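You operate a simulated robot arm through the tools that you are given. There is no shell and no other tool. Be economical: measure what you need, move in short steps, check, and stop when the job is done.

Carry out the task below with a simulated robot arm. There is one attempt and no reset: what you move stays moved.

Task
Put the two letters that have a sticker into the post box.
Fine: shut its lid; leave the other letter in the stand.

It is judged by the outcome, as a careful person would: the job done as asked, and still so three seconds after it is handed in. It fails if anything else is knocked over, pushed out of place, dropped, spilled or broken. A push-on lid holds only when it is set on centred and level and pressed home; a screw cap is set on level and turned clockwise until tight.

Robot
A 6-joint arm with a two-finger parallel gripper, fixed in place. Base frame: the origin is at the foot of the arm, x ahead of it, y to its left, z up. Units: cm, degrees, N and s.
Its first joint turns from -166.0 to 166.0 degrees. Payload 3.91 kg.
Tool frame: the origin (TCP) lies between the finger pads and is the grasp point; the fingertips stand 3 cm ahead of it; z points along the fingers, y is the line along which they close. Largest opening 11 cm; finger width 2, thickness 1; the body of the gripper, 4.8 by 11.2 cm, starts 5.5 cm behind the TCP.
Orientation is told as [roll, pitch, yaw] about the base's x, y, z axes, in that order, counted from this pose: with the fingers straight down and closing along the base's y, the tool's x points along the base's -x, its y along +y and its z along -z.

Tools
- The arm moves only by the tool arm_command. Its argument "deltas" is a list of rows, each a list of 7 numbers: the shift along the tool's x, y, z in cm, then the turn, a rotation vector about the tool's x, y, z in rad, then the finger opening in cm, from 0 to 11. In form: [[dx, dy, dz, ax, ay, az, gripper], ...]. A call has 1 to 12 rows; each row shifts and turns the commanded pose from where the row before left it, along the tool's axes as they then stand. A row lasts 0.2 s, in which the tool goes at most 5 cm and 8.6 degrees; a call with a longer step from one row to the next is refused whole, and so is a gripper value outside its range. Where a pose cannot be reached the arm comes as near as it can. A force on the tool above 90 N (or 10 N above the force at the start of the call, whichever is more), or a blocked arm, ends the call early, and 0.2 s more pass. The fingers move at their own pace (about 4.5 cm/s each) and stop on an object; they squeeze with about 37 N. The grip force told is the motor's: it shows also when the fingers shut on nothing. Time passes only in rows, and 0.2 s behind the last, so rows that do not move let the fingers close. It gives the time, the measured TCP pose, the force on the tool (base axes), the opening and the grip force at its end, in the units of the frame above (readings bear some noise).
- Cameras (640 x 400 px; columns grow to the right, rows downward): "scene" is fixed at [4.95, 65.08, 143.87]; the picture's right is [-0.63, -0.77, 0.00], its down [-0.61, 0.50, -0.61] and it looks along [0.47, -0.39, -0.79] (base axes); focal length 321 px, centre (320, 200). "wrist" rides on the gripper at [-3.6, 0, -5.7] in the tool frame; the picture's right is [0.00, -1.00, 0.00], its down [0.97, 0.00, -0.24] and it looks along [0.24, 0.00, 0.97] (tool axes); focal length 218 px, centre (320, 200). There is no depth. A picture from a camera that has moved, and an enlarged one, comes with that camera's place and axes in the base frame and with its lens.
- capture(camera): a new picture of that camera. It takes no simulated time.
- lift_body(by): slides the trunk up (or, below 0, down) by that many cm; the arm rides with it, the base frame stays. It gives what a move gives, with no picture.
- zoom(camera, box): a new picture of the part [left, top, right, bottom] of that camera's present view, enlarged. It takes no simulated time.
- sign_off(): hands the job in; it is judged then, once.

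Work in short steps. Places have to be worked out from the pictures, the camera data and where the tool is seen: move nearer, look again, correct. Check each grasp and each placing, and mend what went wrong. You have 120 turns and 64 pictures in all, those below and enlarged ones among them. Open the gripper and draw the arm clear of the work before you hand the job in, unless the task says otherwise; then end with one line.

The tools are called after "Request:" by a JSON object that holds its "op" and its "data". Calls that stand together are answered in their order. arm_command: Moves the arm, as the interface text tells. Its arguments: {"type":"object","properties":{"deltas":{"type":"array","items":{"type":"array","items":{"type":"number"}}}},"required":["deltas"]} The other tools are called the same way: lift_body (by) slides the trunk up or down; capture (camera) takes a picture; zoom (camera, box) takes an enlarged picture of a part of a camera's view; sign_off () hands the job in.

At the start:

```text
clock: 0.0
tcp_pos: [26.89, 33.5, 113.53]
tcp_rot: [-0.1, 0.0, 0.0]
wrist_force: [-0.3, -0.1, -0.4]
width: 11.0
gripper_force: 0.1
trunk travel left (down, up): [-55.0, 6.0]
```

scene: 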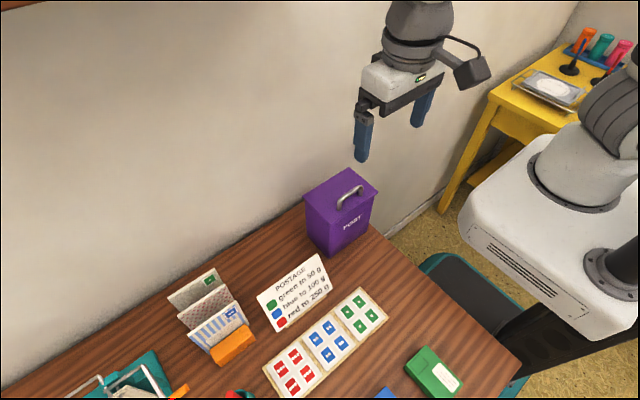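
wrist: 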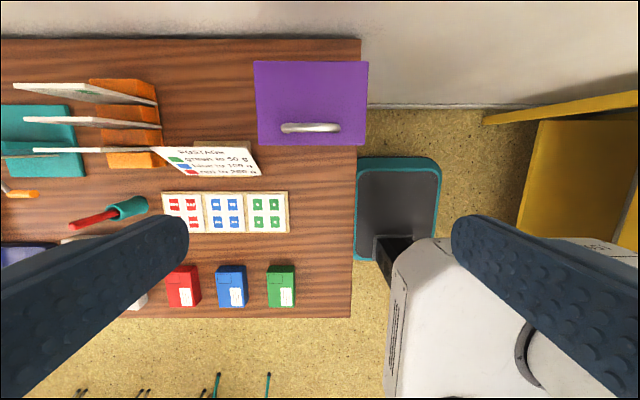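

I'll look closer at the letter stand and the post box first.

Request:
{"op": "zoom", "data": {"camera": "scene", "box": [140, 240, 300, 390]}}

Request:
{"op": "zoom", "data": {"camera": "scene", "box": [280, 150, 400, 270]}}

Request:
{"op": "zoom", "data": {"camera": "wrist", "box": [0, 40, 380, 280]}}

```text
2.67 times, centred on (220, 315) of scene
camera zoom: at [4.95, 65.08, 143.87], right [-0.63, -0.77, 0.0], down [-0.61, 0.5, -0.61], along [0.47, -0.39, -0.79], focal length 855 px, centre (587, -107)
```

zoom: 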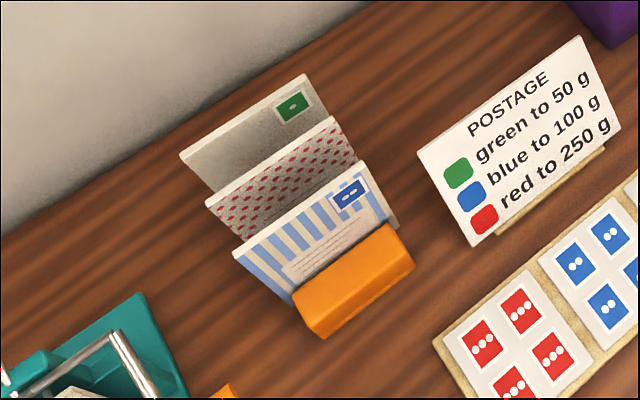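

```text
3.33 times, centred on (340, 210) of scene
camera zoom: at [4.95, 65.08, 143.87], right [-0.63, -0.77, 0.0], down [-0.61, 0.5, -0.61], along [0.47, -0.39, -0.79], focal length 1068 px, centre (253, 167)
```

zoom: 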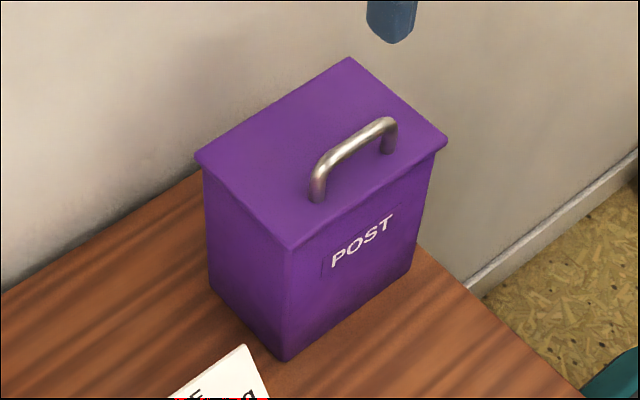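

```text
1.67 times, centred on (190, 160) of wrist
camera zoom: at [30.59, 33.31, 119.3], right [0.0, -1.0, 0.0], down [-0.97, 0.0, 0.24], along [-0.24, 0.0, -0.97], focal length 364 px, centre (537, 267)
```

zoom: 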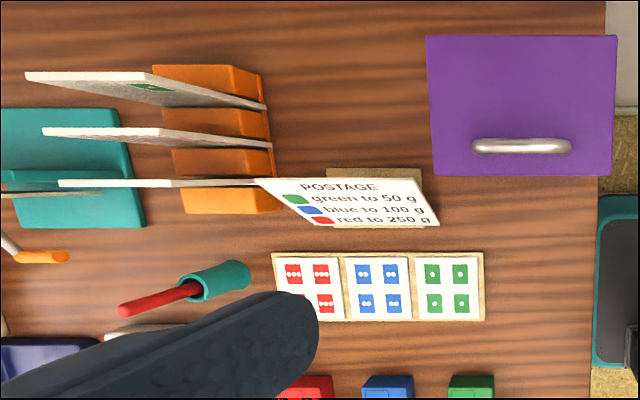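

The cameras agree with each other, but they put the table at z≈75, lower than told. They also put the lid at x 31–40, y 27.5–41, z≈90, and the handle bar at about (32.6, 34.3, 93.2). The letters stand at x≈30, 34 and 38, y 63–73; the front one (blue) and the back one (green) carry stickers. I'll yaw the tool 90° so the fingers close along x.

Request:
{"op": "arm_command", "data": {"deltas": [[0, 0, 0, 0, 0, 0.1428, 11], [0, 0, 0, 0, 0, 0.1428, 11], [0, 0, 0, 0, 0, 0.1428, 11], [0, 0, 0, 0, 0, 0.1428, 8], [0, 0, 0, 0, 0, 0.1428, 6], [0, 0, 0, 0, 0, 0.1428, 4], [0, 0, 0, 0, 0, 0.1428, 4], [0, 0, 0, 0, 0, 0.1428, 4], [0, 0, 0, 0, 0, 0.1428, 4], [0, 0, 0, 0, 0, 0.1428, 4], [0, 0, 0, 0, 0, 0.1428, 4]]}}

```text
clock: 2.4
tcp_pos: [26.85, 33.52, 113.6]
tcp_rot: [0.0, -0.1, -90.1]
wrist_force: [0.1, 0.2, 0.0]
width: 4.0
gripper_force: 0.1
trunk travel left (down, up): [-55.0, 6.0]
```

The yaw is done. Next I tilt the tool forward in place so it points ahead and 30° down.

Request:
{"op": "arm_command", "data": {"deltas": [[0, 0, 0, -0.131, 0, 0, 4], [0, 0, 0, -0.131, 0, 0, 4], [0, 0, 0, -0.131, 0, 0, 4], [0, 0, 0, -0.131, 0, 0, 4], [0, 0, 0, -0.131, 0, 0, 4], [0, 0, 0, -0.131, 0, 0, 4], [0, 0, 0, -0.131, 0, 0, 4], [0, 0, 0, -0.131, 0, 0, 4]]}}

Request:
{"op": "capture", "data": {"camera": "wrist"}}

Request:
{"op": "capture", "data": {"camera": "scene"}}

```text
clock: 4.0
tcp_pos: [39.19, 25.95, 126.73]
tcp_rot: [46.5, -3.4, -87.8]
wrist_force: [-27.2, 0.3, -26.6]
width: 4.0
gripper_force: 0.0
out of reach, approached as far as the arm can: row 3, 4, 5, 6, 7
trunk travel left (down, up): [-55.0, 6.0]
stopped in row 7: the force on the tool passed its limit (the readings are from after the stop); the commanded pose is now the measured one
```

```text
58 pictures are left
camera wrist: at [35.21, 22.3, 130.86], right [-0.69, -0.07, -0.72], down [-0.21, 0.97, 0.11], along [0.7, 0.23, -0.68], focal length 218 px, centre (320, 200)
```

wrist: 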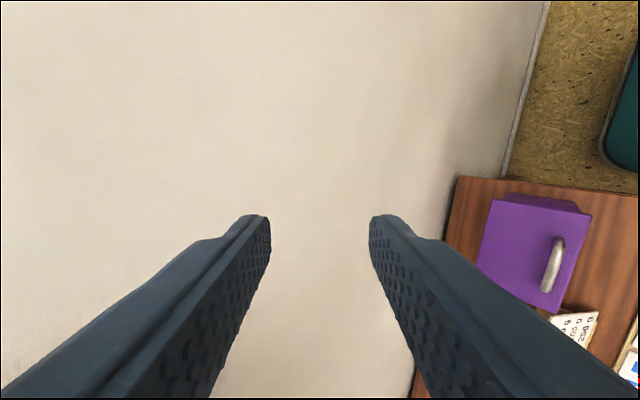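

```text
57 pictures are left
```

scene: 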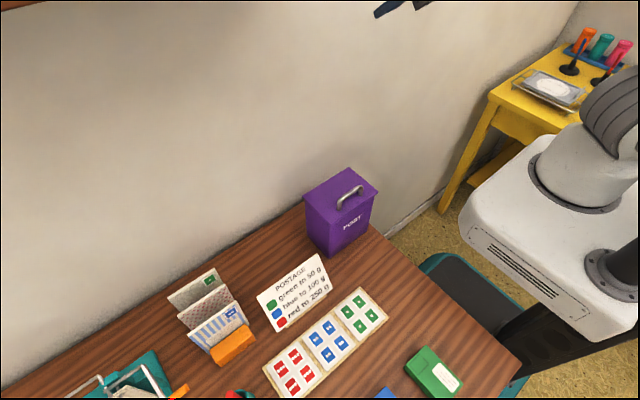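

The pose was out of reach this close in, and the fingertips met the wall at x≈48. I back away from the wall and turn the tool back down; it will work the lid pointing straight down.

Request:
{"op": "arm_command", "data": {"deltas": [[0.1, -2, -2.1, 0, 0, 0, 4], [0.1, -2, -2.1, 0, 0, 0, 4], [0, 0, 0, 0.116, 0, 0, 4], [0, 0, 0, 0.116, 0, 0, 4], [0, 0, 0, 0.116, 0, 0, 4], [0, 0, 0, 0.116, 0, 0, 4], [0, 0, 0, 0.116, 0, 0, 4], [0, 0, 0, 0.116, 0, 0, 4], [0, 0, 0, 0.116, 0, 0, 4]]}}

```text
clock: 6.0
tcp_pos: [34.85, 25.11, 128.49]
tcp_rot: [0.0, -2.7, -88.3]
wrist_force: [0.5, -0.8, -0.9]
width: 3.98
gripper_force: 0.1
out of reach, approached as far as the arm can: row 1, 2
trunk travel left (down, up): [-55.0, 6.0]
```

Orientation is nearly back. I square it up and go down above the handle.

Request:
{"op": "arm_command", "data": {"deltas": [[0, 0, 0, 0, 0.047, 0.03, 4], [1.53, -0.375, 4.1, 0, 0, 0, 4], [1.53, -0.375, 4.1, 0, 0, 0, 4], [1.53, -0.375, 4.1, 0, 0, 0, 4], [1.53, -0.375, 4.1, 0, 0, 0, 4], [1.53, -0.375, 4.1, 0, 0, 0, 4], [1.53, -0.375, 4.1, 0, 0, 0, 3]]}}

Request:
{"op": "capture", "data": {"camera": "wrist"}}

Request:
{"op": "capture", "data": {"camera": "scene"}}

```text
clock: 6.6
tcp_pos: [35.13, 26.23, 126.88]
tcp_rot: [2.3, 2.6, -90.9]
wrist_force: [3.3, -13.4, 26.4]
width: 4.01
gripper_force: 0.1
trunk travel left (down, up): [-55.0, 6.0]
stopped in row 3: the force on the tool passed its limit (the readings are from after the stop); the commanded pose is now the measured one
```

```text
56 pictures are left
camera wrist: at [34.84, 22.3, 132.37], right [-1.0, 0.02, -0.04], down [0.0, 0.96, 0.28], along [0.04, 0.28, -0.96], focal length 218 px, centre (320, 200)
```

wrist: 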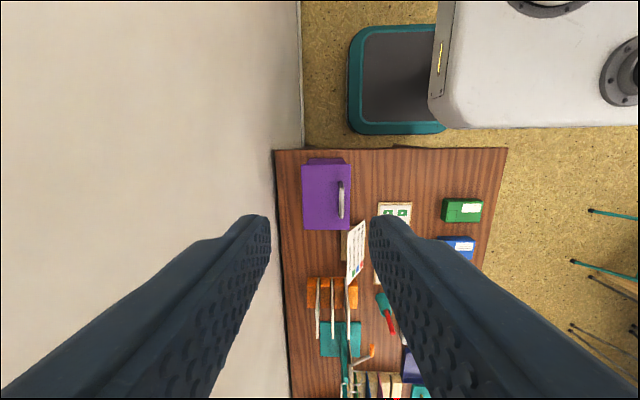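

```text
55 pictures are left
```

scene: 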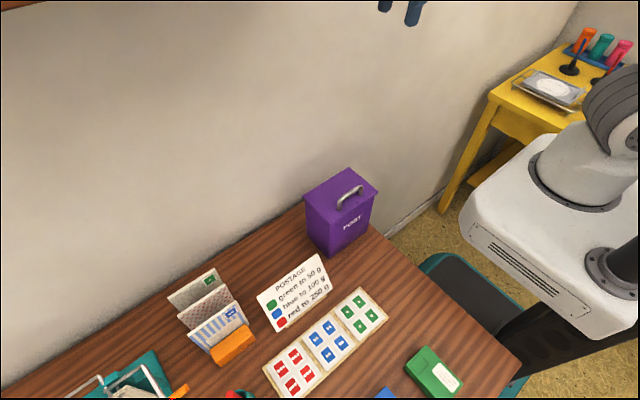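

A contact stopped the move, perhaps the arm against the wall or something on it. I back off in −x in small steps.

Request:
{"op": "arm_command", "data": {"deltas": [[0, -1, 0, 0, 0, 0, 4], [0, -1.5, 0, 0, 0, 0, 4], [0, -2, 0, 0, 0, 0, 4], [0, -2, 0, 0, 0, 0, 4], [0, 0, 0, 0, 0, 0, 4]]}}

```text
clock: 7.8
tcp_pos: [28.53, 26.74, 126.08]
tcp_rot: [1.6, 1.9, -90.5]
wrist_force: [0.5, 0.1, 0.5]
width: 3.99
gripper_force: 0.0
trunk travel left (down, up): [-55.0, 6.0]
```

Free again. I level the tool and go down and left towards a point above the handle.

Request:
{"op": "arm_command", "data": {"deltas": [[1.5, 0, 0, 0.028, -0.033, -0.009, 4], [1.5, 0.3, 2.5, 0, 0, 0, 4], [1.5, 0.6, 3.7, 0, 0, 0, 4], [1.5, 0.8, 3.7, 0, 0, 0, 4], [1.5, 0.8, 3.7, 0, 0, 0, 4], [0, 0.8, 3.7, 0, 0, 0, 4], [0, 0.8, 3.7, 0, 0, 0, 4], [0, 0, 0, 0, 0, 0, 4]]}}

Request:
{"op": "capture", "data": {"camera": "wrist"}}

```text
clock: 9.6
tcp_pos: [32.69, 34.07, 105.48]
tcp_rot: [0.4, 0.3, -90.2]
wrist_force: [0.2, -0.2, 1.3]
width: 3.98
gripper_force: 0.2
trunk travel left (down, up): [-55.0, 6.0]
```

```text
54 pictures are left
camera wrist: at [32.69, 30.34, 111.12], right [-1.0, 0.0, -0.01], down [0.0, 0.97, 0.25], along [0.01, 0.25, -0.97], focal length 218 px, centre (320, 200)
```

wrist: 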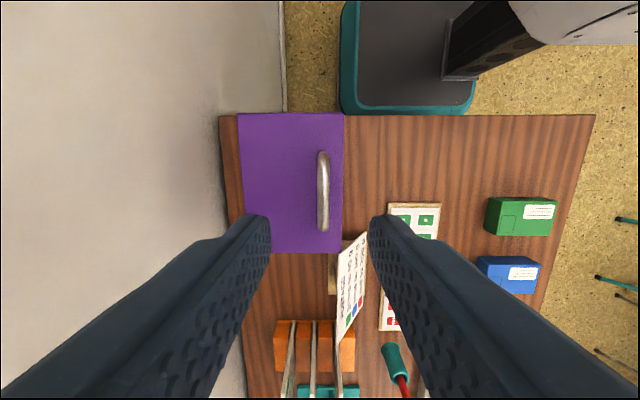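

The handle sits right below the TCP (x≈32.6, y centre≈34.3). I lower until the fingers straddle the bar at TCP z≈94.7.

Request:
{"op": "arm_command", "data": {"deltas": [[0.2, -0.05, 3.5, 0.007, -0.005, 0, 4], [0, 0, 3.5, 0, 0, 0, 4], [0, 0, 2.5, 0, 0, 0, 4], [0, 0, 1.3, 0, 0, 0, 4], [0, 0, 0, 0, 0, 0, 4]]}}

Request:
{"op": "capture", "data": {"camera": "wrist"}}

Request:
{"op": "zoom", "data": {"camera": "scene", "box": [270, 110, 420, 260]}}

```text
clock: 10.8
tcp_pos: [32.81, 34.6, 94.4]
tcp_rot: [0.0, -0.1, -90.1]
wrist_force: [-0.3, -0.1, -0.6]
width: 4.0
gripper_force: 0.1
trunk travel left (down, up): [-55.0, 6.0]
```

```text
53 pictures are left
camera wrist: at [32.8, 30.79, 100.15], right [-1.0, 0.0, 0.0], down [0.0, 0.97, 0.24], along [0.0, 0.24, -0.97], focal length 218 px, centre (320, 200)
```

wrist: 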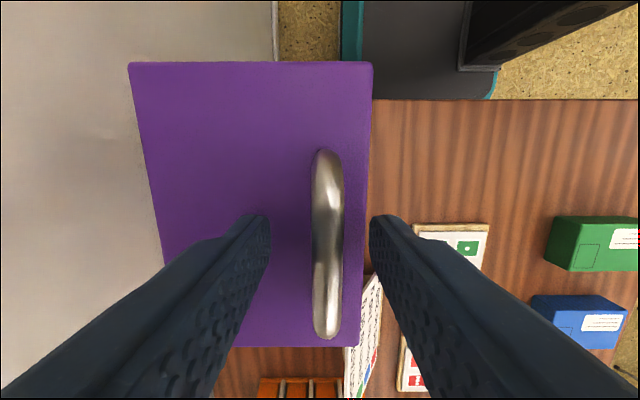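

```text
2.67 times, centred on (345, 185) of scene
camera zoom: at [4.95, 65.08, 143.87], right [-0.63, -0.77, 0.0], down [-0.61, 0.5, -0.61], along [0.47, -0.39, -0.79], focal length 855 px, centre (253, 240)
```

zoom: 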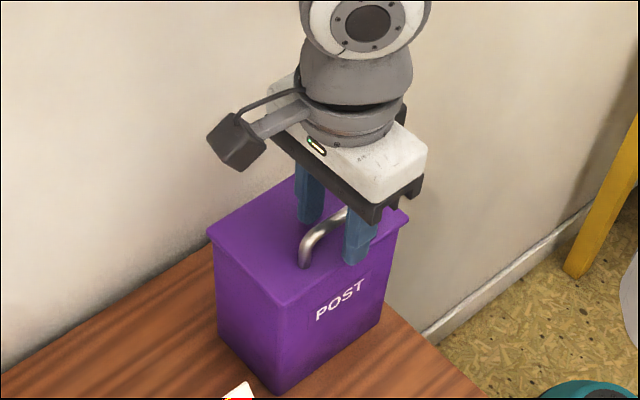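

The fingers straddle the bar. I close on it.

Request:
{"op": "arm_command", "data": {"deltas": [[0, 0, 0, 0, 0, 0, 2], [0, 0, 0, 0, 0, 0, 0], [0, 0, 0, 0, 0, 0, 0], [0, 0, 0, 0, 0, 0, 0]]}}

```text
clock: 11.8
tcp_pos: [32.43, 34.6, 94.58]
tcp_rot: [0.0, -0.2, -90.1]
wrist_force: [-14.3, 2.5, 5.7]
width: 0.91
gripper_force: 44.9
trunk travel left (down, up): [-55.0, 6.0]
```

Holding the bar, 0.91 cm wide. I start a small test arc upward around a supposed hinge on the back edge.

Request:
{"op": "arm_command", "data": {"deltas": [[0, 0.25, -0.5, 0, 0, 0, 0], [0, 0.25, -0.5, 0, 0, 0, 0], [0, 0.27, -0.47, 0, 0, 0, 0], [0, 0.28, -0.47, 0, 0, 0, 0], [0, 0, 0, 0, 0, 0, 0]]}}

Request:
{"op": "zoom", "data": {"camera": "scene", "box": [270, 110, 420, 260]}}

```text
clock: 13.0
tcp_pos: [33.74, 34.53, 96.41]
tcp_rot: [0.0, 0.0, -90.2]
wrist_force: [-5.2, -0.9, 3.0]
width: 0.91
gripper_force: 44.7
trunk travel left (down, up): [-55.0, 6.0]
```

```text
2.67 times, centred on (345, 185) of scene
camera zoom: at [4.95, 65.08, 143.87], right [-0.63, -0.77, 0.0], down [-0.61, 0.5, -0.61], along [0.47, -0.39, -0.79], focal length 855 px, centre (253, 240)
```

zoom: 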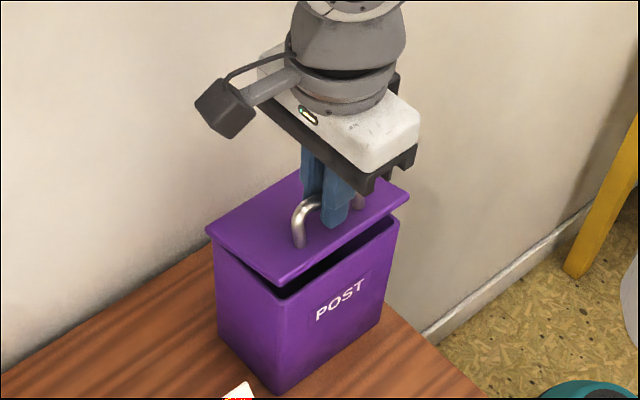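

It is hinged at the back and opening. I continue the arc to about 45°.

Request:
{"op": "arm_command", "data": {"deltas": [[0, 0.45, -0.52, 0, 0, 0, 0], [0, 0.5, -0.5, 0, 0, 0, 0], [0, 0.54, -0.47, 0, 0, 0, 0], [0, 0.58, -0.42, 0, 0, 0, 0], [0, 0.61, -0.36, 0, 0, 0, 0], [0, 0.64, -0.3, 0, 0, 0, 0], [0, 0, 0, 0, 0, 0, 0]]}}

```text
clock: 14.6
tcp_pos: [37.17, 34.5, 99.07]
tcp_rot: [0.0, 0.0, -90.1]
wrist_force: [-3.5, 1.3, 4.2]
width: 0.96
gripper_force: 45.3
trunk travel left (down, up): [-55.0, 6.0]
```

Forces are low. I continue to about 75°, tilting the gripper 20° so its body stays off the wall.

Request:
{"op": "arm_command", "data": {"deltas": [[0, 0.573, -0.25, -0.058, 0, 0, 0], [0, 0.603, -0.151, -0.058, 0, 0, 0], [0, 0.622, -0.038, -0.058, 0, 0, 0], [0, 0.623, 0.064, -0.058, 0, 0, 0], [0, 0.604, 0.163, -0.058, 0, 0, 0], [0, 0.567, 0.258, -0.058, 0, 0, 0], [0, 0, 0, 0, 0, 0, 0]]}}

Request:
{"op": "zoom", "data": {"camera": "scene", "box": [270, 90, 420, 260]}}

```text
clock: 16.2
tcp_pos: [40.78, 34.48, 99.53]
tcp_rot: [19.8, -0.1, -90.0]
wrist_force: [-0.1, -0.1, -0.7]
width: 0.99
gripper_force: 45.2
trunk travel left (down, up): [-55.0, 6.0]
```

```text
2.35 times, centred on (345, 175) of scene
camera zoom: at [4.95, 65.08, 143.87], right [-0.63, -0.77, 0.0], down [-0.61, 0.5, -0.61], along [0.47, -0.39, -0.79], focal length 754 px, centre (261, 259)
```

zoom: 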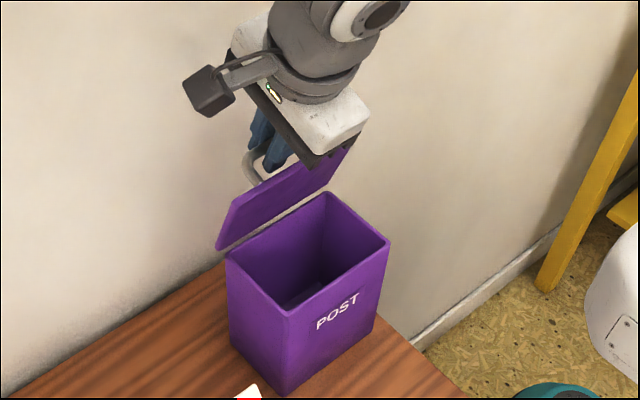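

The lid is well open. I bring it just past vertical with the tilt kept, watching the force.

Request:
{"op": "arm_command", "data": {"deltas": [[0, 0.608, 0.348, 0, 0, 0, 0], [0, 0.569, 0.397, 0, 0, 0, 0], [0, 0.533, 0.437, 0, 0, 0, 0], [0, 0.484, 0.484, 0, 0, 0, 0], [0, 0, 0, 0, 0, 0, 0]]}}

Request:
{"op": "zoom", "data": {"camera": "scene", "box": [270, 90, 420, 260]}}

```text
clock: 17.4
tcp_pos: [43.36, 34.48, 98.71]
tcp_rot: [19.8, 0.0, -90.1]
wrist_force: [1.4, 4.7, 2.5]
width: 0.96
gripper_force: 44.9
trunk travel left (down, up): [-55.0, 6.0]
```

```text
2.35 times, centred on (345, 175) of scene
camera zoom: at [4.95, 65.08, 143.87], right [-0.63, -0.77, 0.0], down [-0.61, 0.5, -0.61], along [0.47, -0.39, -0.79], focal length 754 px, centre (261, 259)
```

zoom: 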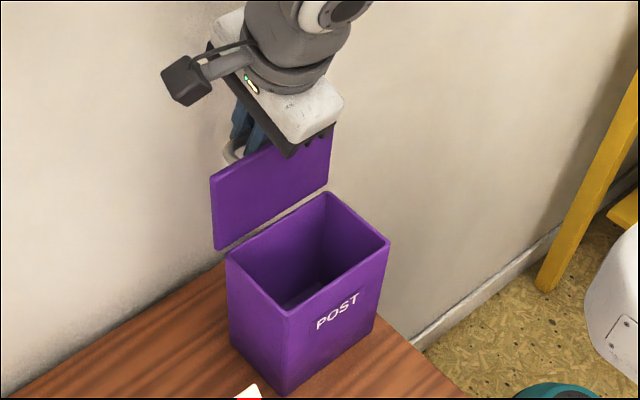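

Slightly past vertical now. I try about 8° more, easing the tilt to keep the finger off the lid.

Request:
{"op": "arm_command", "data": {"deltas": [[0, 0.5, 0.517, 0.05, 0, 0, 0], [0, 0.46, 0.5, 0.05, 0, 0, 0], [0, 0, 0, 0, 0, 0, 0]]}}

```text
clock: 18.2
tcp_pos: [44.67, 34.52, 97.98]
tcp_rot: [14.1, -0.2, -90.0]
wrist_force: [4.7, 3.7, 5.5]
width: 0.94
gripper_force: 44.4
trunk travel left (down, up): [-55.0, 6.0]
```

Release the handle slightly, then check that the lid stays.

Request:
{"op": "arm_command", "data": {"deltas": [[0, 0, 0, 0, 0, 0, 1.4], [0, 0, 0, 0, 0, 0, 2.0], [0, 0, 0, 0, 0, 0, 2.0], [0, 0, 0, 0, 0, 0, 2.0]]}}

Request:
{"op": "zoom", "data": {"camera": "scene", "box": [270, 90, 420, 260]}}

```text
clock: 19.2
tcp_pos: [44.71, 34.47, 98.11]
tcp_rot: [14.0, -0.1, -90.1]
wrist_force: [0.2, 0.2, -0.3]
width: 2.01
gripper_force: 0.1
trunk travel left (down, up): [-55.0, 6.0]
```

```text
2.35 times, centred on (345, 175) of scene
camera zoom: at [4.95, 65.08, 143.87], right [-0.63, -0.77, 0.0], down [-0.61, 0.5, -0.61], along [0.47, -0.39, -0.79], focal length 754 px, centre (261, 259)
```

zoom: 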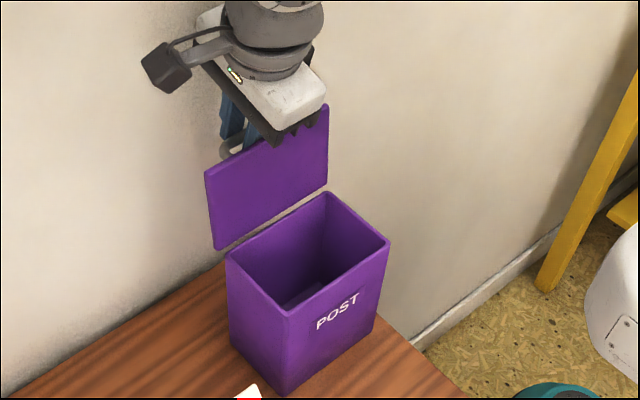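

The lid stands with the fingers free. I withdraw upward along the lid's lean.

Request:
{"op": "arm_command", "data": {"deltas": [[0, 0.357, -0.93, 0, 0, 0, 2], [0, 0.357, -0.93, 0, 0, 0, 2], [0, 0.3, -0.95, 0, 0, 0, 2], [0, 0.25, -1.5, 0, 0, 0, 2], [0, 0, -2, 0, 0, 0, 2]]}}

Request:
{"op": "zoom", "data": {"camera": "scene", "box": [270, 90, 420, 260]}}

```text
clock: 20.4
tcp_pos: [44.38, 34.42, 104.6]
tcp_rot: [14.1, 0.0, -90.1]
wrist_force: [0.0, 0.4, -0.4]
width: 2.0
gripper_force: 0.0
trunk travel left (down, up): [-55.0, 6.0]
```

```text
2.35 times, centred on (345, 175) of scene
camera zoom: at [4.95, 65.08, 143.87], right [-0.63, -0.77, 0.0], down [-0.61, 0.5, -0.61], along [0.47, -0.39, -0.79], focal length 754 px, centre (261, 259)
```

zoom: 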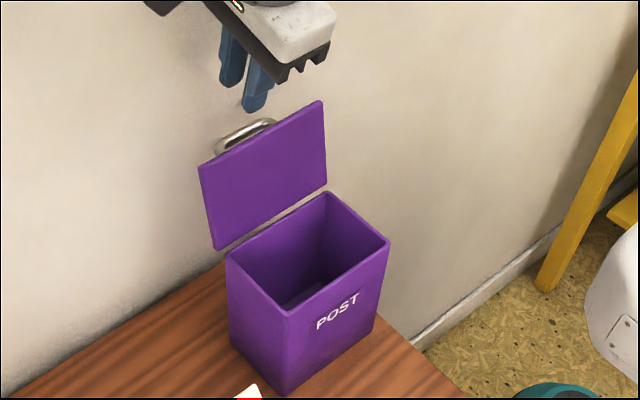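

The lid stays open by itself. I move back from the wall, level the tool, and travel left above the letters.

Request:
{"op": "arm_command", "data": {"deltas": [[0, -2.5, -2, 0.049, 0, 0, 2], [0, -2.5, -2, 0.049, 0, 0, 2], [0, -2.5, -1, 0.049, 0, 0, 2], [0, -2.5, 0, 0.049, 0, 0, 3], [4, -2, 0, 0.049, 0, 0, 3], [4, 0, 0, 0, 0, 0, 3], [4, 0, 0, 0, 0, 0, 3], [4, 0, 0, 0, 0, 0, 3], [4, 0, 0, 0, 0, 0, 3], [4, 0, 0, 0, 0, 0, 3], [4, 0, 0, 0, 0, 0, 3], [0, 0, 0, 0, 0, 0, 3]]}}

Request:
{"op": "capture", "data": {"camera": "wrist"}}

```text
clock: 23.0
tcp_pos: [31.47, 62.55, 107.38]
tcp_rot: [0.1, -0.2, -90.1]
wrist_force: [0.4, 0.1, 0.2]
width: 2.99
gripper_force: 0.0
trunk travel left (down, up): [-55.0, 6.0]
```

```text
46 pictures are left
camera wrist: at [31.53, 58.78, 113.19], right [-1.0, 0.0, 0.0], down [0.0, 0.97, 0.24], along [0.0, 0.24, -0.97], focal length 218 px, centre (320, 200)
```

wrist: 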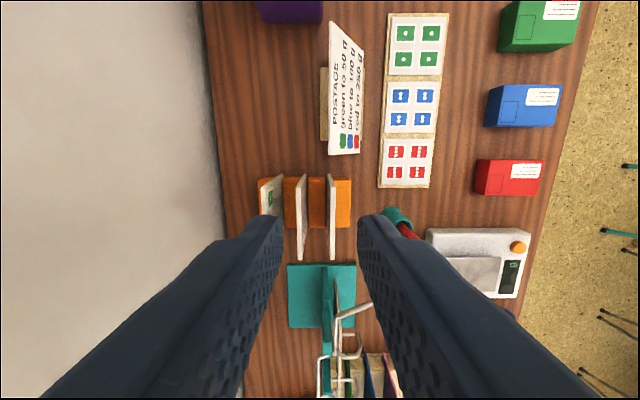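

I'm above the letters. I move over the front letter, still above its top (≈88.4), and look again.

Request:
{"op": "arm_command", "data": {"deltas": [[2.5, -0.7, 2, 0, 0, 0, 3], [2.3, -0.7, 3, 0, 0, 0, 3], [0, 0, 4, 0, 0, 0, 3], [0, 0, 0, 0, 0, 0, 3]]}}

Request:
{"op": "capture", "data": {"camera": "wrist"}}

Request:
{"op": "zoom", "data": {"camera": "scene", "box": [120, 220, 300, 390]}}

```text
clock: 24.0
tcp_pos: [30.06, 67.26, 98.31]
tcp_rot: [0.1, -0.1, -90.1]
wrist_force: [-0.5, -0.2, 0.3]
width: 3.02
gripper_force: 0.1
trunk travel left (down, up): [-55.0, 6.0]
```

```text
45 pictures are left
camera wrist: at [30.16, 63.56, 104.09], right [-1.0, 0.0, 0.0], down [0.0, 0.97, 0.24], along [0.0, 0.24, -0.97], focal length 218 px, centre (320, 200)
```

wrist: 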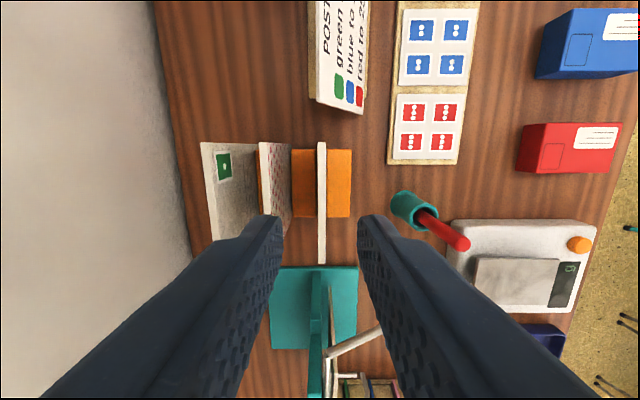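

```text
2.35 times, centred on (210, 305) of scene
camera zoom: at [4.95, 65.08, 143.87], right [-0.63, -0.77, 0.0], down [-0.61, 0.5, -0.61], along [0.47, -0.39, -0.79], focal length 754 px, centre (579, -47)
```

zoom: 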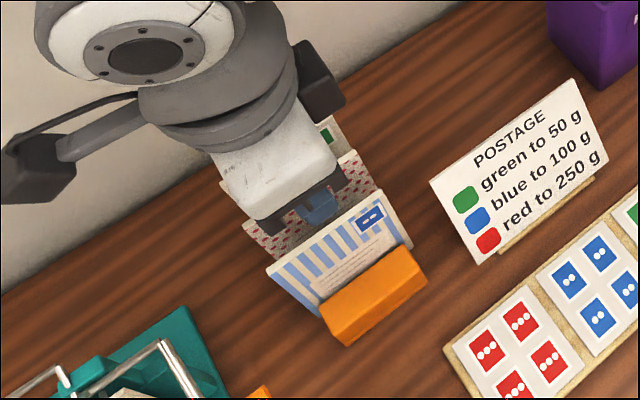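

The front letter's top edge is at x≈30.0, y 63.2–72.7 (centre 68.0). I descend to TCP z≈86.6.

Request:
{"op": "arm_command", "data": {"deltas": [[0.7, -0.05, 3, 0, 0, 0, 3], [0, 0, 3.5, 0, 0, 0, 3], [0, 0, 3, 0, 0, 0, 3], [0, 0, 2.2, 0, 0, 0, 3], [0, 0, 0, 0, 0, 0, 3]]}}

Request:
{"op": "capture", "data": {"camera": "wrist"}}

```text
clock: 25.2
tcp_pos: [30.1, 67.98, 86.71]
tcp_rot: [0.0, 0.0, -90.2]
wrist_force: [0.3, 0.2, 0.6]
width: 2.99
gripper_force: 0.0
trunk travel left (down, up): [-55.0, 6.0]
```

```text
43 pictures are left
camera wrist: at [30.14, 64.19, 92.46], right [-1.0, 0.0, 0.0], down [0.0, 0.97, 0.24], along [0.0, 0.24, -0.97], focal length 218 px, centre (320, 200)
```

wrist: 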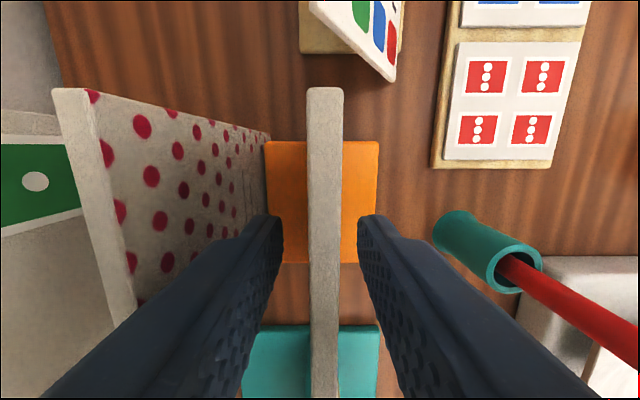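

The letter is centred between the fingers. Close.

Request:
{"op": "arm_command", "data": {"deltas": [[0, 0, 0, 0, 0, 0, 1.5], [0, 0, 0, 0, 0, 0, 0.3], [0, 0, 0, 0, 0, 0, 0], [0, 0, 0, 0, 0, 0, 0]]}}

```text
clock: 26.2
tcp_pos: [30.18, 68.03, 86.78]
tcp_rot: [0.0, -0.1, -90.0]
wrist_force: [0.1, 0.3, -0.8]
width: 0.49
gripper_force: 36.9
trunk travel left (down, up): [-55.0, 6.0]
```

Gripped at 0.49 cm. I lift straight up.

Request:
{"op": "arm_command", "data": {"deltas": [[0, 0, -1, 0, 0, 0, 0], [0, 0, -2, 0, 0, 0, 0], [0, 0, -3, 0, 0, 0, 0], [0, 0, -4, 0, 0, 0, 0], [0, 0, -4, 0, 0, 0, 0], [0, 0, -4, 0, 0, 0, 0], [0, 0, -1, 0, 0, 0, 0], [0, 0, 0, 0, 0, 0, 0]]}}

Request:
{"op": "capture", "data": {"camera": "scene"}}

```text
clock: 28.0
tcp_pos: [29.95, 68.14, 105.68]
tcp_rot: [0.0, -0.1, -90.1]
wrist_force: [-0.2, 1.1, -0.2]
width: 0.47
gripper_force: 36.9
trunk travel left (down, up): [-55.0, 6.0]
```

```text
42 pictures are left
```

scene: 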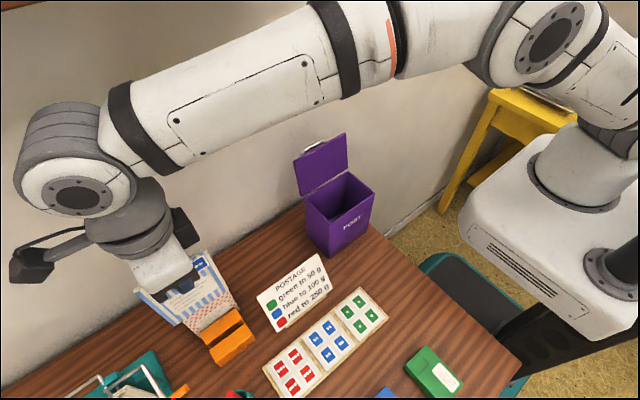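

Letter one is free of the stand, and the other letters stand undisturbed. I carry it over to the box at x≈34.8, y≈34.3.

Request:
{"op": "arm_command", "data": {"deltas": [[-2, 0, 0, 0, 0, 0, 0], [-3.8, 0.6, 0, 0, 0, 0, 0], [-4, 0.6, 0, 0, 0, 0, 0], [-4, 0.6, 0, 0, 0, 0, 0], [-4, 0.6, 0, 0, 0, 0, 0], [-4, 0.6, 0, 0, 0, 0, 0], [-4, 0.6, 0, 0, 0, 0, 0], [-4, 0.6, 0, 0, 0, 0, 0], [-3, 0.6, 0, 0, 0, 0, 0], [-1, 0, 0, 0, 0, 0, 0], [0, 0, 0, 0, 0, 0, 0]]}}

Request:
{"op": "capture", "data": {"camera": "wrist"}}

Request:
{"op": "zoom", "data": {"camera": "scene", "box": [240, 80, 440, 270]}}

```text
clock: 30.4
tcp_pos: [34.83, 34.13, 105.79]
tcp_rot: [0.1, -0.1, -90.0]
wrist_force: [0.5, 0.4, 0.3]
width: 0.47
gripper_force: 37.3
trunk travel left (down, up): [-55.0, 6.0]
```

```text
41 pictures are left
camera wrist: at [34.86, 30.44, 111.5], right [-1.0, 0.0, 0.0], down [0.0, 0.97, 0.24], along [0.0, 0.24, -0.97], focal length 218 px, centre (320, 200)
```

wrist: 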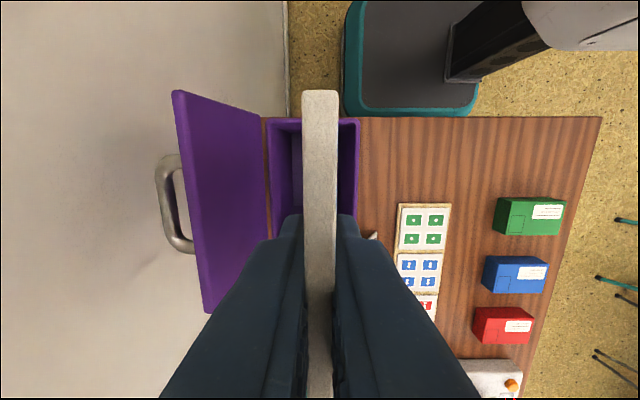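

```text
2.11 times, centred on (340, 175) of scene
camera zoom: at [4.95, 65.08, 143.87], right [-0.63, -0.77, 0.0], down [-0.61, 0.5, -0.61], along [0.47, -0.39, -0.79], focal length 675 px, centre (278, 253)
```

zoom: 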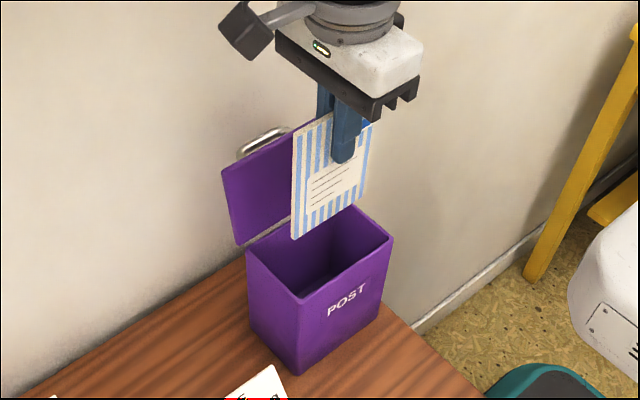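

The letter is over the opening with room on all sides. Lower it in.

Request:
{"op": "arm_command", "data": {"deltas": [[0.15, 0, 2, 0, 0, 0, 0], [0, 0, 3, 0, 0, 0, 0], [0, 0, 3, 0, 0, 0, 0], [0, 0, 3, 0, 0, 0, 0], [0, 0, 2.5, 0, 0, 0, 0], [0, 0, 2, 0, 0, 0, 0], [0, 0, 1, 0, 0, 0, 0], [0, 0, 0, 0, 0, 0, 0]]}}

Request:
{"op": "zoom", "data": {"camera": "scene", "box": [240, 80, 440, 270]}}

```text
clock: 32.2
tcp_pos: [34.84, 34.35, 89.35]
tcp_rot: [0.1, -0.1, -90.0]
wrist_force: [-0.3, 0.8, -0.8]
width: 0.45
gripper_force: 37.0
trunk travel left (down, up): [-55.0, 6.0]
```

```text
2.11 times, centred on (340, 175) of scene
camera zoom: at [4.95, 65.08, 143.87], right [-0.63, -0.77, 0.0], down [-0.61, 0.5, -0.61], along [0.47, -0.39, -0.79], focal length 675 px, centre (278, 253)
```

zoom: 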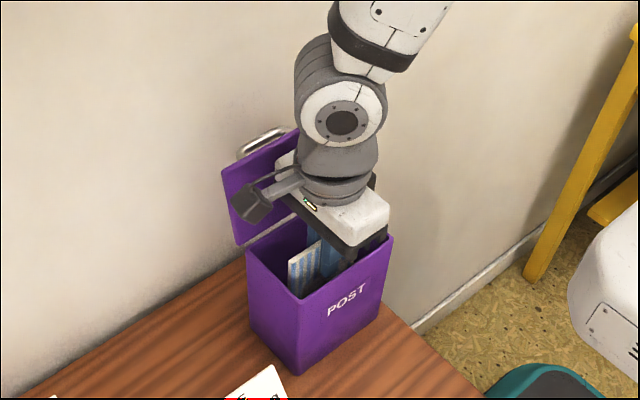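

Clear of the lid. I go 1.5 cm lower, then open slightly to release.

Request:
{"op": "arm_command", "data": {"deltas": [[0, 0, 0.8, 0, 0, 0, 0], [0, 0, 0.7, 0, 0, 0, 0], [0, 0, 0, 0, 0, 0, 0], [0, 0, 0, 0, 0, 0, 1.0], [0, 0, 0, 0, 0, 0, 2.2], [0, 0, 0, 0, 0, 0, 2.2], [0, 0, 0, 0, 0, 0, 2.2]]}}

Request:
{"op": "capture", "data": {"camera": "wrist"}}

```text
clock: 33.8
tcp_pos: [35.0, 34.4, 87.97]
tcp_rot: [0.0, -0.1, -90.0]
wrist_force: [0.2, -0.3, 0.3]
width: 2.21
gripper_force: 0.0
trunk travel left (down, up): [-55.0, 6.0]
```

```text
38 pictures are left
camera wrist: at [34.88, 30.59, 93.53], right [-1.0, 0.0, 0.0], down [0.0, 0.97, 0.24], along [0.0, 0.24, -0.97], focal length 218 px, centre (320, 200)
```

wrist: 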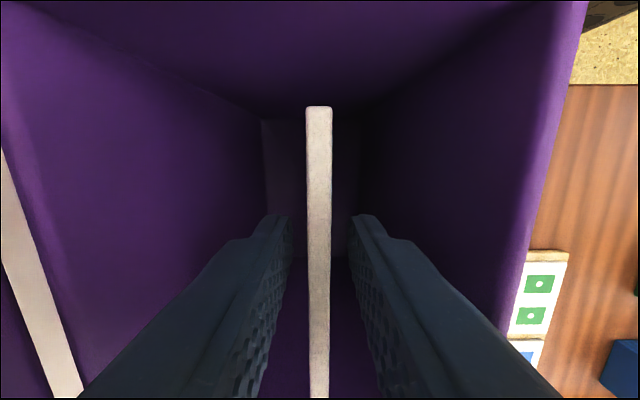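

The letter is standing free in the box. I withdraw upward.

Request:
{"op": "arm_command", "data": {"deltas": [[0, 0, -1.5, 0, 0, 0, 2.2], [0, 0, -3, 0, 0, 0, 2.2], [0, 0, -4, 0, 0, 0, 2.2], [0, 0, -4, 0, 0, 0, 2.2], [0, 0, -4, 0, 0, 0, 2.2], [0, 0, 0, 0, 0, 0, 3]]}}

Request:
{"op": "capture", "data": {"camera": "wrist"}}

Request:
{"op": "zoom", "data": {"camera": "scene", "box": [240, 80, 440, 270]}}

```text
clock: 35.2
tcp_pos: [34.6, 34.33, 104.3]
tcp_rot: [0.1, -0.1, -90.1]
wrist_force: [0.1, 0.4, 0.1]
width: 3.02
gripper_force: 0.0
trunk travel left (down, up): [-55.0, 6.0]
```

```text
37 pictures are left
camera wrist: at [34.82, 30.67, 110.02], right [-1.0, 0.0, 0.0], down [0.0, 0.97, 0.24], along [0.0, 0.24, -0.97], focal length 218 px, centre (320, 200)
```

wrist: 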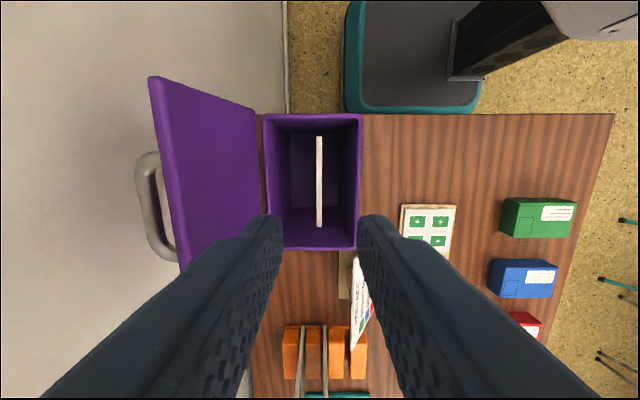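

```text
2.11 times, centred on (340, 175) of scene
camera zoom: at [4.95, 65.08, 143.87], right [-0.63, -0.77, 0.0], down [-0.61, 0.5, -0.61], along [0.47, -0.39, -0.79], focal length 675 px, centre (278, 253)
```

zoom: 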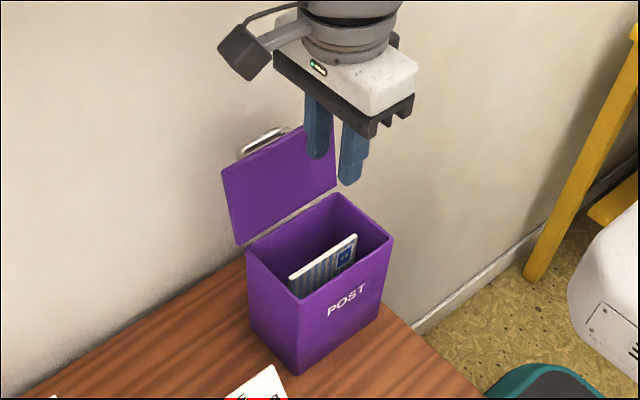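

Letter one stands inside, below the rim, and the lid is still open. Next is the green-sticker letter at x≈38; I go above it.

Request:
{"op": "arm_command", "data": {"deltas": [[3, 0, -2, 0, 0, 0, 3], [4, 0, 0, 0, 0, 0, 3], [4, 0, 0, 0, 0, 0, 3], [4, 0, 0, 0, 0, 0, 3], [4, 0.6, 0, 0, 0, 0, 3], [4, 0.6, 0, 0, 0, 0, 3], [4, 0.6, 0, 0, 0, 0, 3], [4, 0.9, 0, 0, 0, 0, 3], [2.5, 0.9, 2, 0, 0, 0, 3], [0, 0, 3, 0, 0, 0, 3], [0, 0, 3, 0, 0, 0, 3], [0, 0, 0, 0, 0, 0, 3]]}}

Request:
{"op": "capture", "data": {"camera": "wrist"}}

```text
clock: 37.8
tcp_pos: [38.39, 67.75, 98.26]
tcp_rot: [0.1, -0.1, -90.2]
wrist_force: [-0.3, -0.4, 0.1]
width: 3.0
gripper_force: 0.0
trunk travel left (down, up): [-55.0, 6.0]
```

```text
35 pictures are left
camera wrist: at [38.5, 64.13, 104.03], right [-1.0, 0.0, 0.0], down [0.0, 0.97, 0.24], along [0.0, 0.24, -0.97], focal length 218 px, centre (320, 200)
```

wrist: 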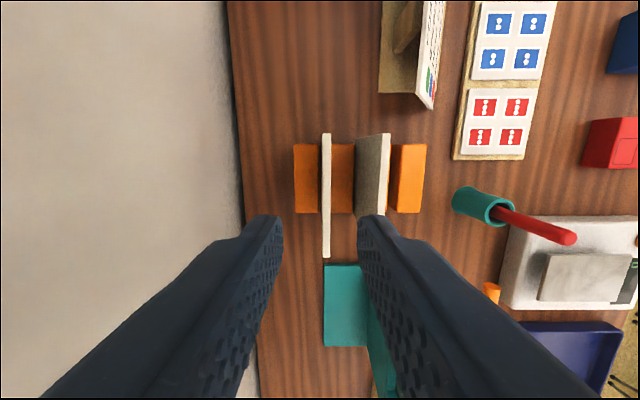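

The back letter is at x≈38.05, y centre≈68.0. I descend onto it.

Request:
{"op": "arm_command", "data": {"deltas": [[0.25, -0.35, 3, 0, 0, 0, 3], [0, 0, 3.5, 0, 0, 0, 3], [0, 0, 3, 0, 0, 0, 3], [0, 0, 2, 0, 0, 0, 3], [0, 0, 0, 0, 0, 0, 3]]}}

Request:
{"op": "capture", "data": {"camera": "wrist"}}

```text
clock: 39.0
tcp_pos: [38.02, 68.09, 86.81]
tcp_rot: [0.0, -0.1, -90.2]
wrist_force: [-0.6, -0.5, 1.4]
width: 3.01
gripper_force: 0.0
trunk travel left (down, up): [-55.0, 6.0]
```

```text
34 pictures are left
camera wrist: at [38.09, 64.38, 92.51], right [-1.0, 0.0, 0.0], down [0.0, 0.97, 0.24], along [0.0, 0.24, -0.97], focal length 218 px, centre (320, 200)
```

wrist: 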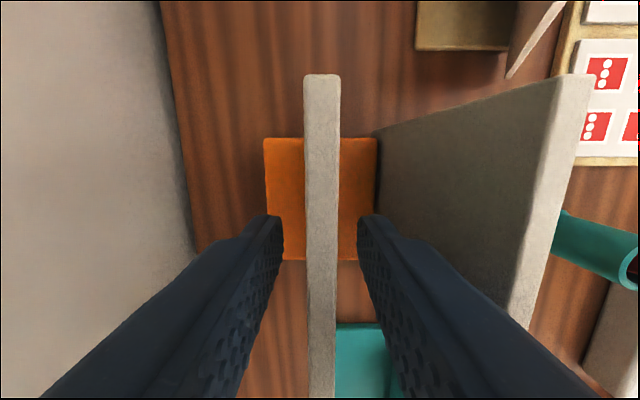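

Well straddled, and the middle letter's back shows no sticker either. Close and lift.

Request:
{"op": "arm_command", "data": {"deltas": [[0, 0, 0, 0, 0, 0, 1.5], [0, 0, 0, 0, 0, 0, 0.3], [0, 0, 0, 0, 0, 0, 0], [0, 0, 0, 0, 0, 0, 0], [0, 0, -1, 0, 0, 0, 0], [0, 0, -2, 0, 0, 0, 0], [0, 0, -3, 0, 0, 0, 0], [0, 0, -4, 0, 0, 0, 0], [0, 0, -4, 0, 0, 0, 0], [0, 0, -4, 0, 0, 0, 0], [0, 0, -1, 0, 0, 0, 0], [0, 0, 0, 0, 0, 0, 0]]}}

Request:
{"op": "capture", "data": {"camera": "scene"}}

```text
clock: 41.6
tcp_pos: [37.97, 68.07, 105.75]
tcp_rot: [0.0, 0.0, -90.0]
wrist_force: [0.5, 0.5, 0.3]
width: 0.46
gripper_force: 37.4
trunk travel left (down, up): [-55.0, 6.0]
```

```text
33 pictures are left
```

scene: 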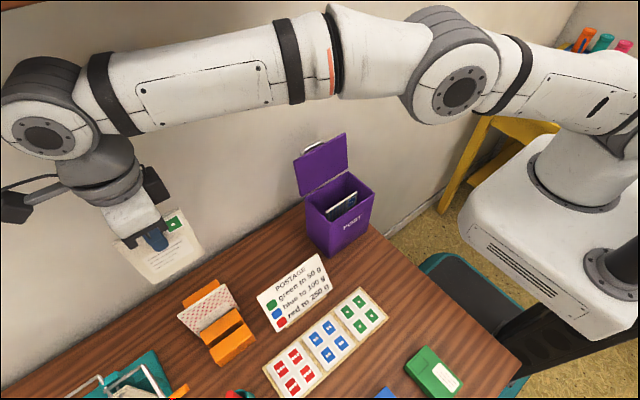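

The green letter is held and the middle one stays in the stand. I carry it to x≈33.2, in front of letter one.

Request:
{"op": "arm_command", "data": {"deltas": [[-2, -0.5, 0, 0, 0, 0, 0], [-3.8, -0.9, 0, 0, 0, 0, 0], [-4, -0.9, 0, 0, 0, 0, 0], [-4, -0.9, 0, 0, 0, 0, 0], [-4, -0.9, 0, 0, 0, 0, 0], [-4, -0.65, 0, 0, 0, 0, 0], [-4, 0, 0, 0, 0, 0, 0], [-4, 0, 0, 0, 0, 0, 0], [-3, 0, 0, 0, 0, 0, 0], [-1, 0, 0, 0, 0, 0, 0], [0, 0, 0, 0, 0, 0, 0]]}}

Request:
{"op": "capture", "data": {"camera": "wrist"}}

```text
clock: 44.0
tcp_pos: [33.24, 34.37, 105.86]
tcp_rot: [0.0, -0.1, -90.1]
wrist_force: [0.8, 0.7, 0.0]
width: 0.47
gripper_force: 36.6
trunk travel left (down, up): [-55.0, 6.0]
```

```text
32 pictures are left
camera wrist: at [33.38, 30.63, 111.5], right [-1.0, 0.0, 0.0], down [0.0, 0.97, 0.24], along [0.0, 0.24, -0.97], focal length 218 px, centre (320, 200)
```

wrist: 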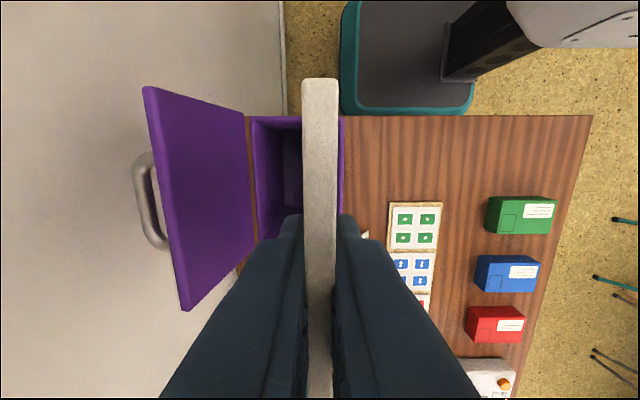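

The letter clears the front wall by about 1.5 cm. I lower to TCP z≈91.

Request:
{"op": "arm_command", "data": {"deltas": [[0, 0, 2, 0, 0, 0, 0], [0, 0, 3, 0, 0, 0, 0], [0, 0, 3, 0, 0, 0, 0], [0, 0, 3, 0, 0, 0, 0], [0, 0, 2, 0, 0, 0, 0], [0, 0, 1.7, 0, 0, 0, 0], [0, 0, 0, 0, 0, 0, 0]]}}

Request:
{"op": "zoom", "data": {"camera": "scene", "box": [240, 80, 440, 270]}}

Request:
{"op": "capture", "data": {"camera": "wrist"}}

```text
clock: 45.6
tcp_pos: [33.31, 34.26, 91.17]
tcp_rot: [-0.1, 0.0, -90.0]
wrist_force: [-0.4, 0.1, -0.4]
width: 0.48
gripper_force: 36.8
trunk travel left (down, up): [-55.0, 6.0]
```

```text
2.11 times, centred on (340, 175) of scene
camera zoom: at [4.95, 65.08, 143.87], right [-0.63, -0.77, 0.0], down [-0.61, 0.5, -0.61], along [0.47, -0.39, -0.79], focal length 675 px, centre (278, 253)
```

zoom: 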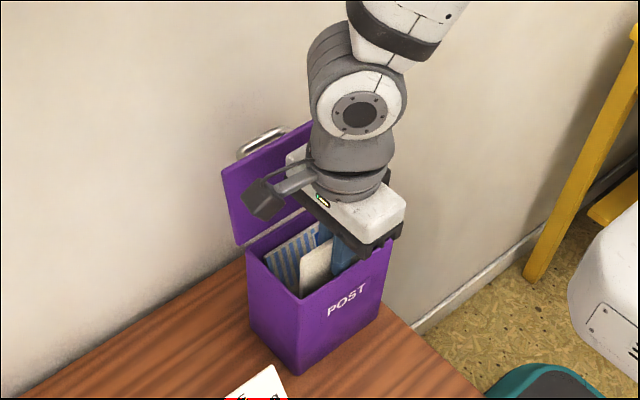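

```text
30 pictures are left
camera wrist: at [33.36, 30.6, 96.83], right [-1.0, 0.0, 0.0], down [0.0, 0.97, 0.24], along [0.0, 0.24, -0.97], focal length 218 px, centre (320, 200)
```

wrist: 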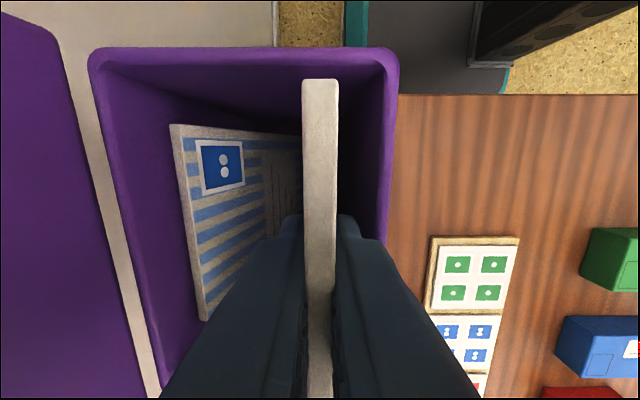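

Letter one now leans back, out of the way. I lower 2 cm more and release.

Request:
{"op": "arm_command", "data": {"deltas": [[0, 0, 0.8, 0, 0, 0, 0], [0, 0, 0.8, 0, 0, 0, 0], [0, 0, 0.4, 0, 0, 0, 0], [0, 0, 0, 0, 0, 0, 0], [0, 0, 0, 0, 0, 0, 0.8], [0, 0, 0, 0, 0, 0, 1.2], [0, 0, 0, 0, 0, 0, 1.2], [0, 0, -1, 0, 0, 0, 1.2], [0, 0, -2, 0, 0, 0, 1.2], [0, 0, -3, 0, 0, 0, 1.2], [0, 0, -4, 0, 0, 0, 1.2], [0, 0, -3.5, 0, 0, 0, 1.2]]}}

Request:
{"op": "capture", "data": {"camera": "wrist"}}

Request:
{"op": "zoom", "data": {"camera": "scene", "box": [240, 80, 440, 270]}}

```text
clock: 48.2
tcp_pos: [33.23, 34.39, 102.6]
tcp_rot: [-0.1, -0.1, -90.1]
wrist_force: [-0.1, -0.6, -0.1]
width: 1.19
gripper_force: 0.0
trunk travel left (down, up): [-55.0, 6.0]
```

```text
29 pictures are left
camera wrist: at [33.37, 30.55, 108.35], right [-1.0, 0.0, 0.0], down [0.0, 0.97, 0.24], along [0.0, 0.24, -0.97], focal length 218 px, centre (320, 200)
```

wrist: 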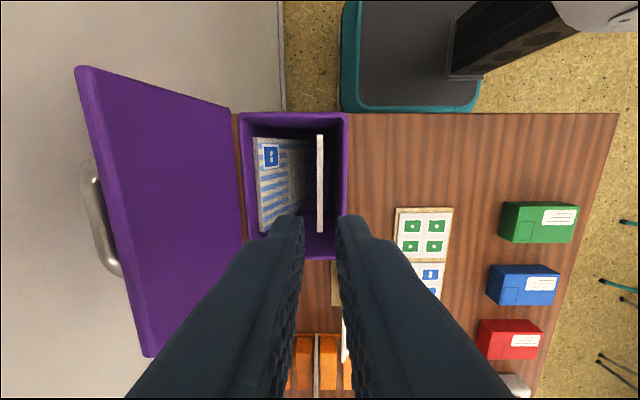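

```text
2.11 times, centred on (340, 175) of scene
camera zoom: at [4.95, 65.08, 143.87], right [-0.63, -0.77, 0.0], down [-0.61, 0.5, -0.61], along [0.47, -0.39, -0.79], focal length 675 px, centre (278, 253)
```

zoom: 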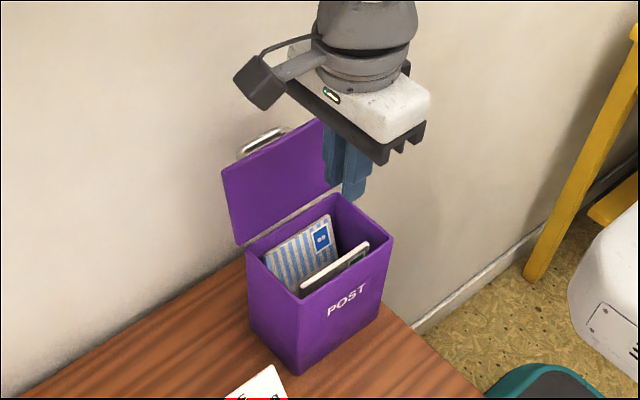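

Both letters are inside, below the rim. I look closely at the handle to plan gripping it again for shutting.

Request:
{"op": "zoom", "data": {"camera": "scene", "box": [280, 110, 380, 210]}}

Request:
{"op": "zoom", "data": {"camera": "wrist", "box": [40, 60, 360, 380]}}

```text
4.00 times, centred on (330, 160) of scene
camera zoom: at [4.95, 65.08, 143.87], right [-0.63, -0.77, 0.0], down [-0.61, 0.5, -0.61], along [0.47, -0.39, -0.79], focal length 1282 px, centre (280, 360)
```

zoom: 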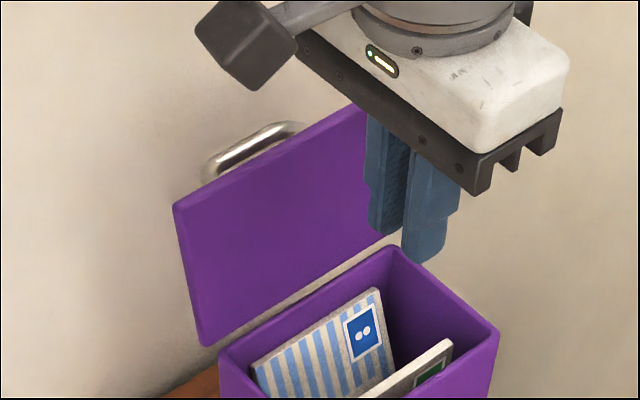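

```text
1.25 times, centred on (200, 220) of wrist
camera zoom: at [33.37, 30.55, 108.35], right [-1.0, 0.0, 0.0], down [0.0, 0.97, 0.24], along [0.0, 0.24, -0.97], focal length 273 px, centre (470, 175)
```

zoom: 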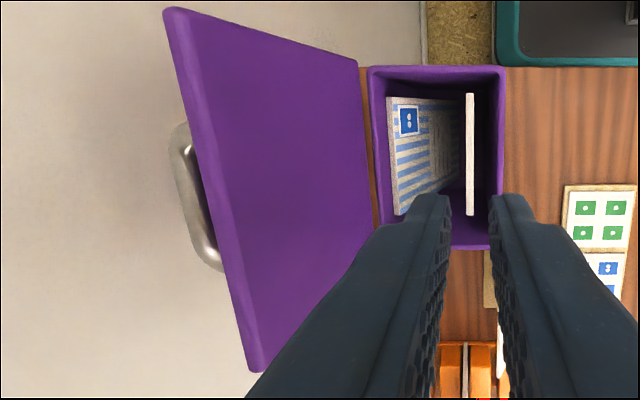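

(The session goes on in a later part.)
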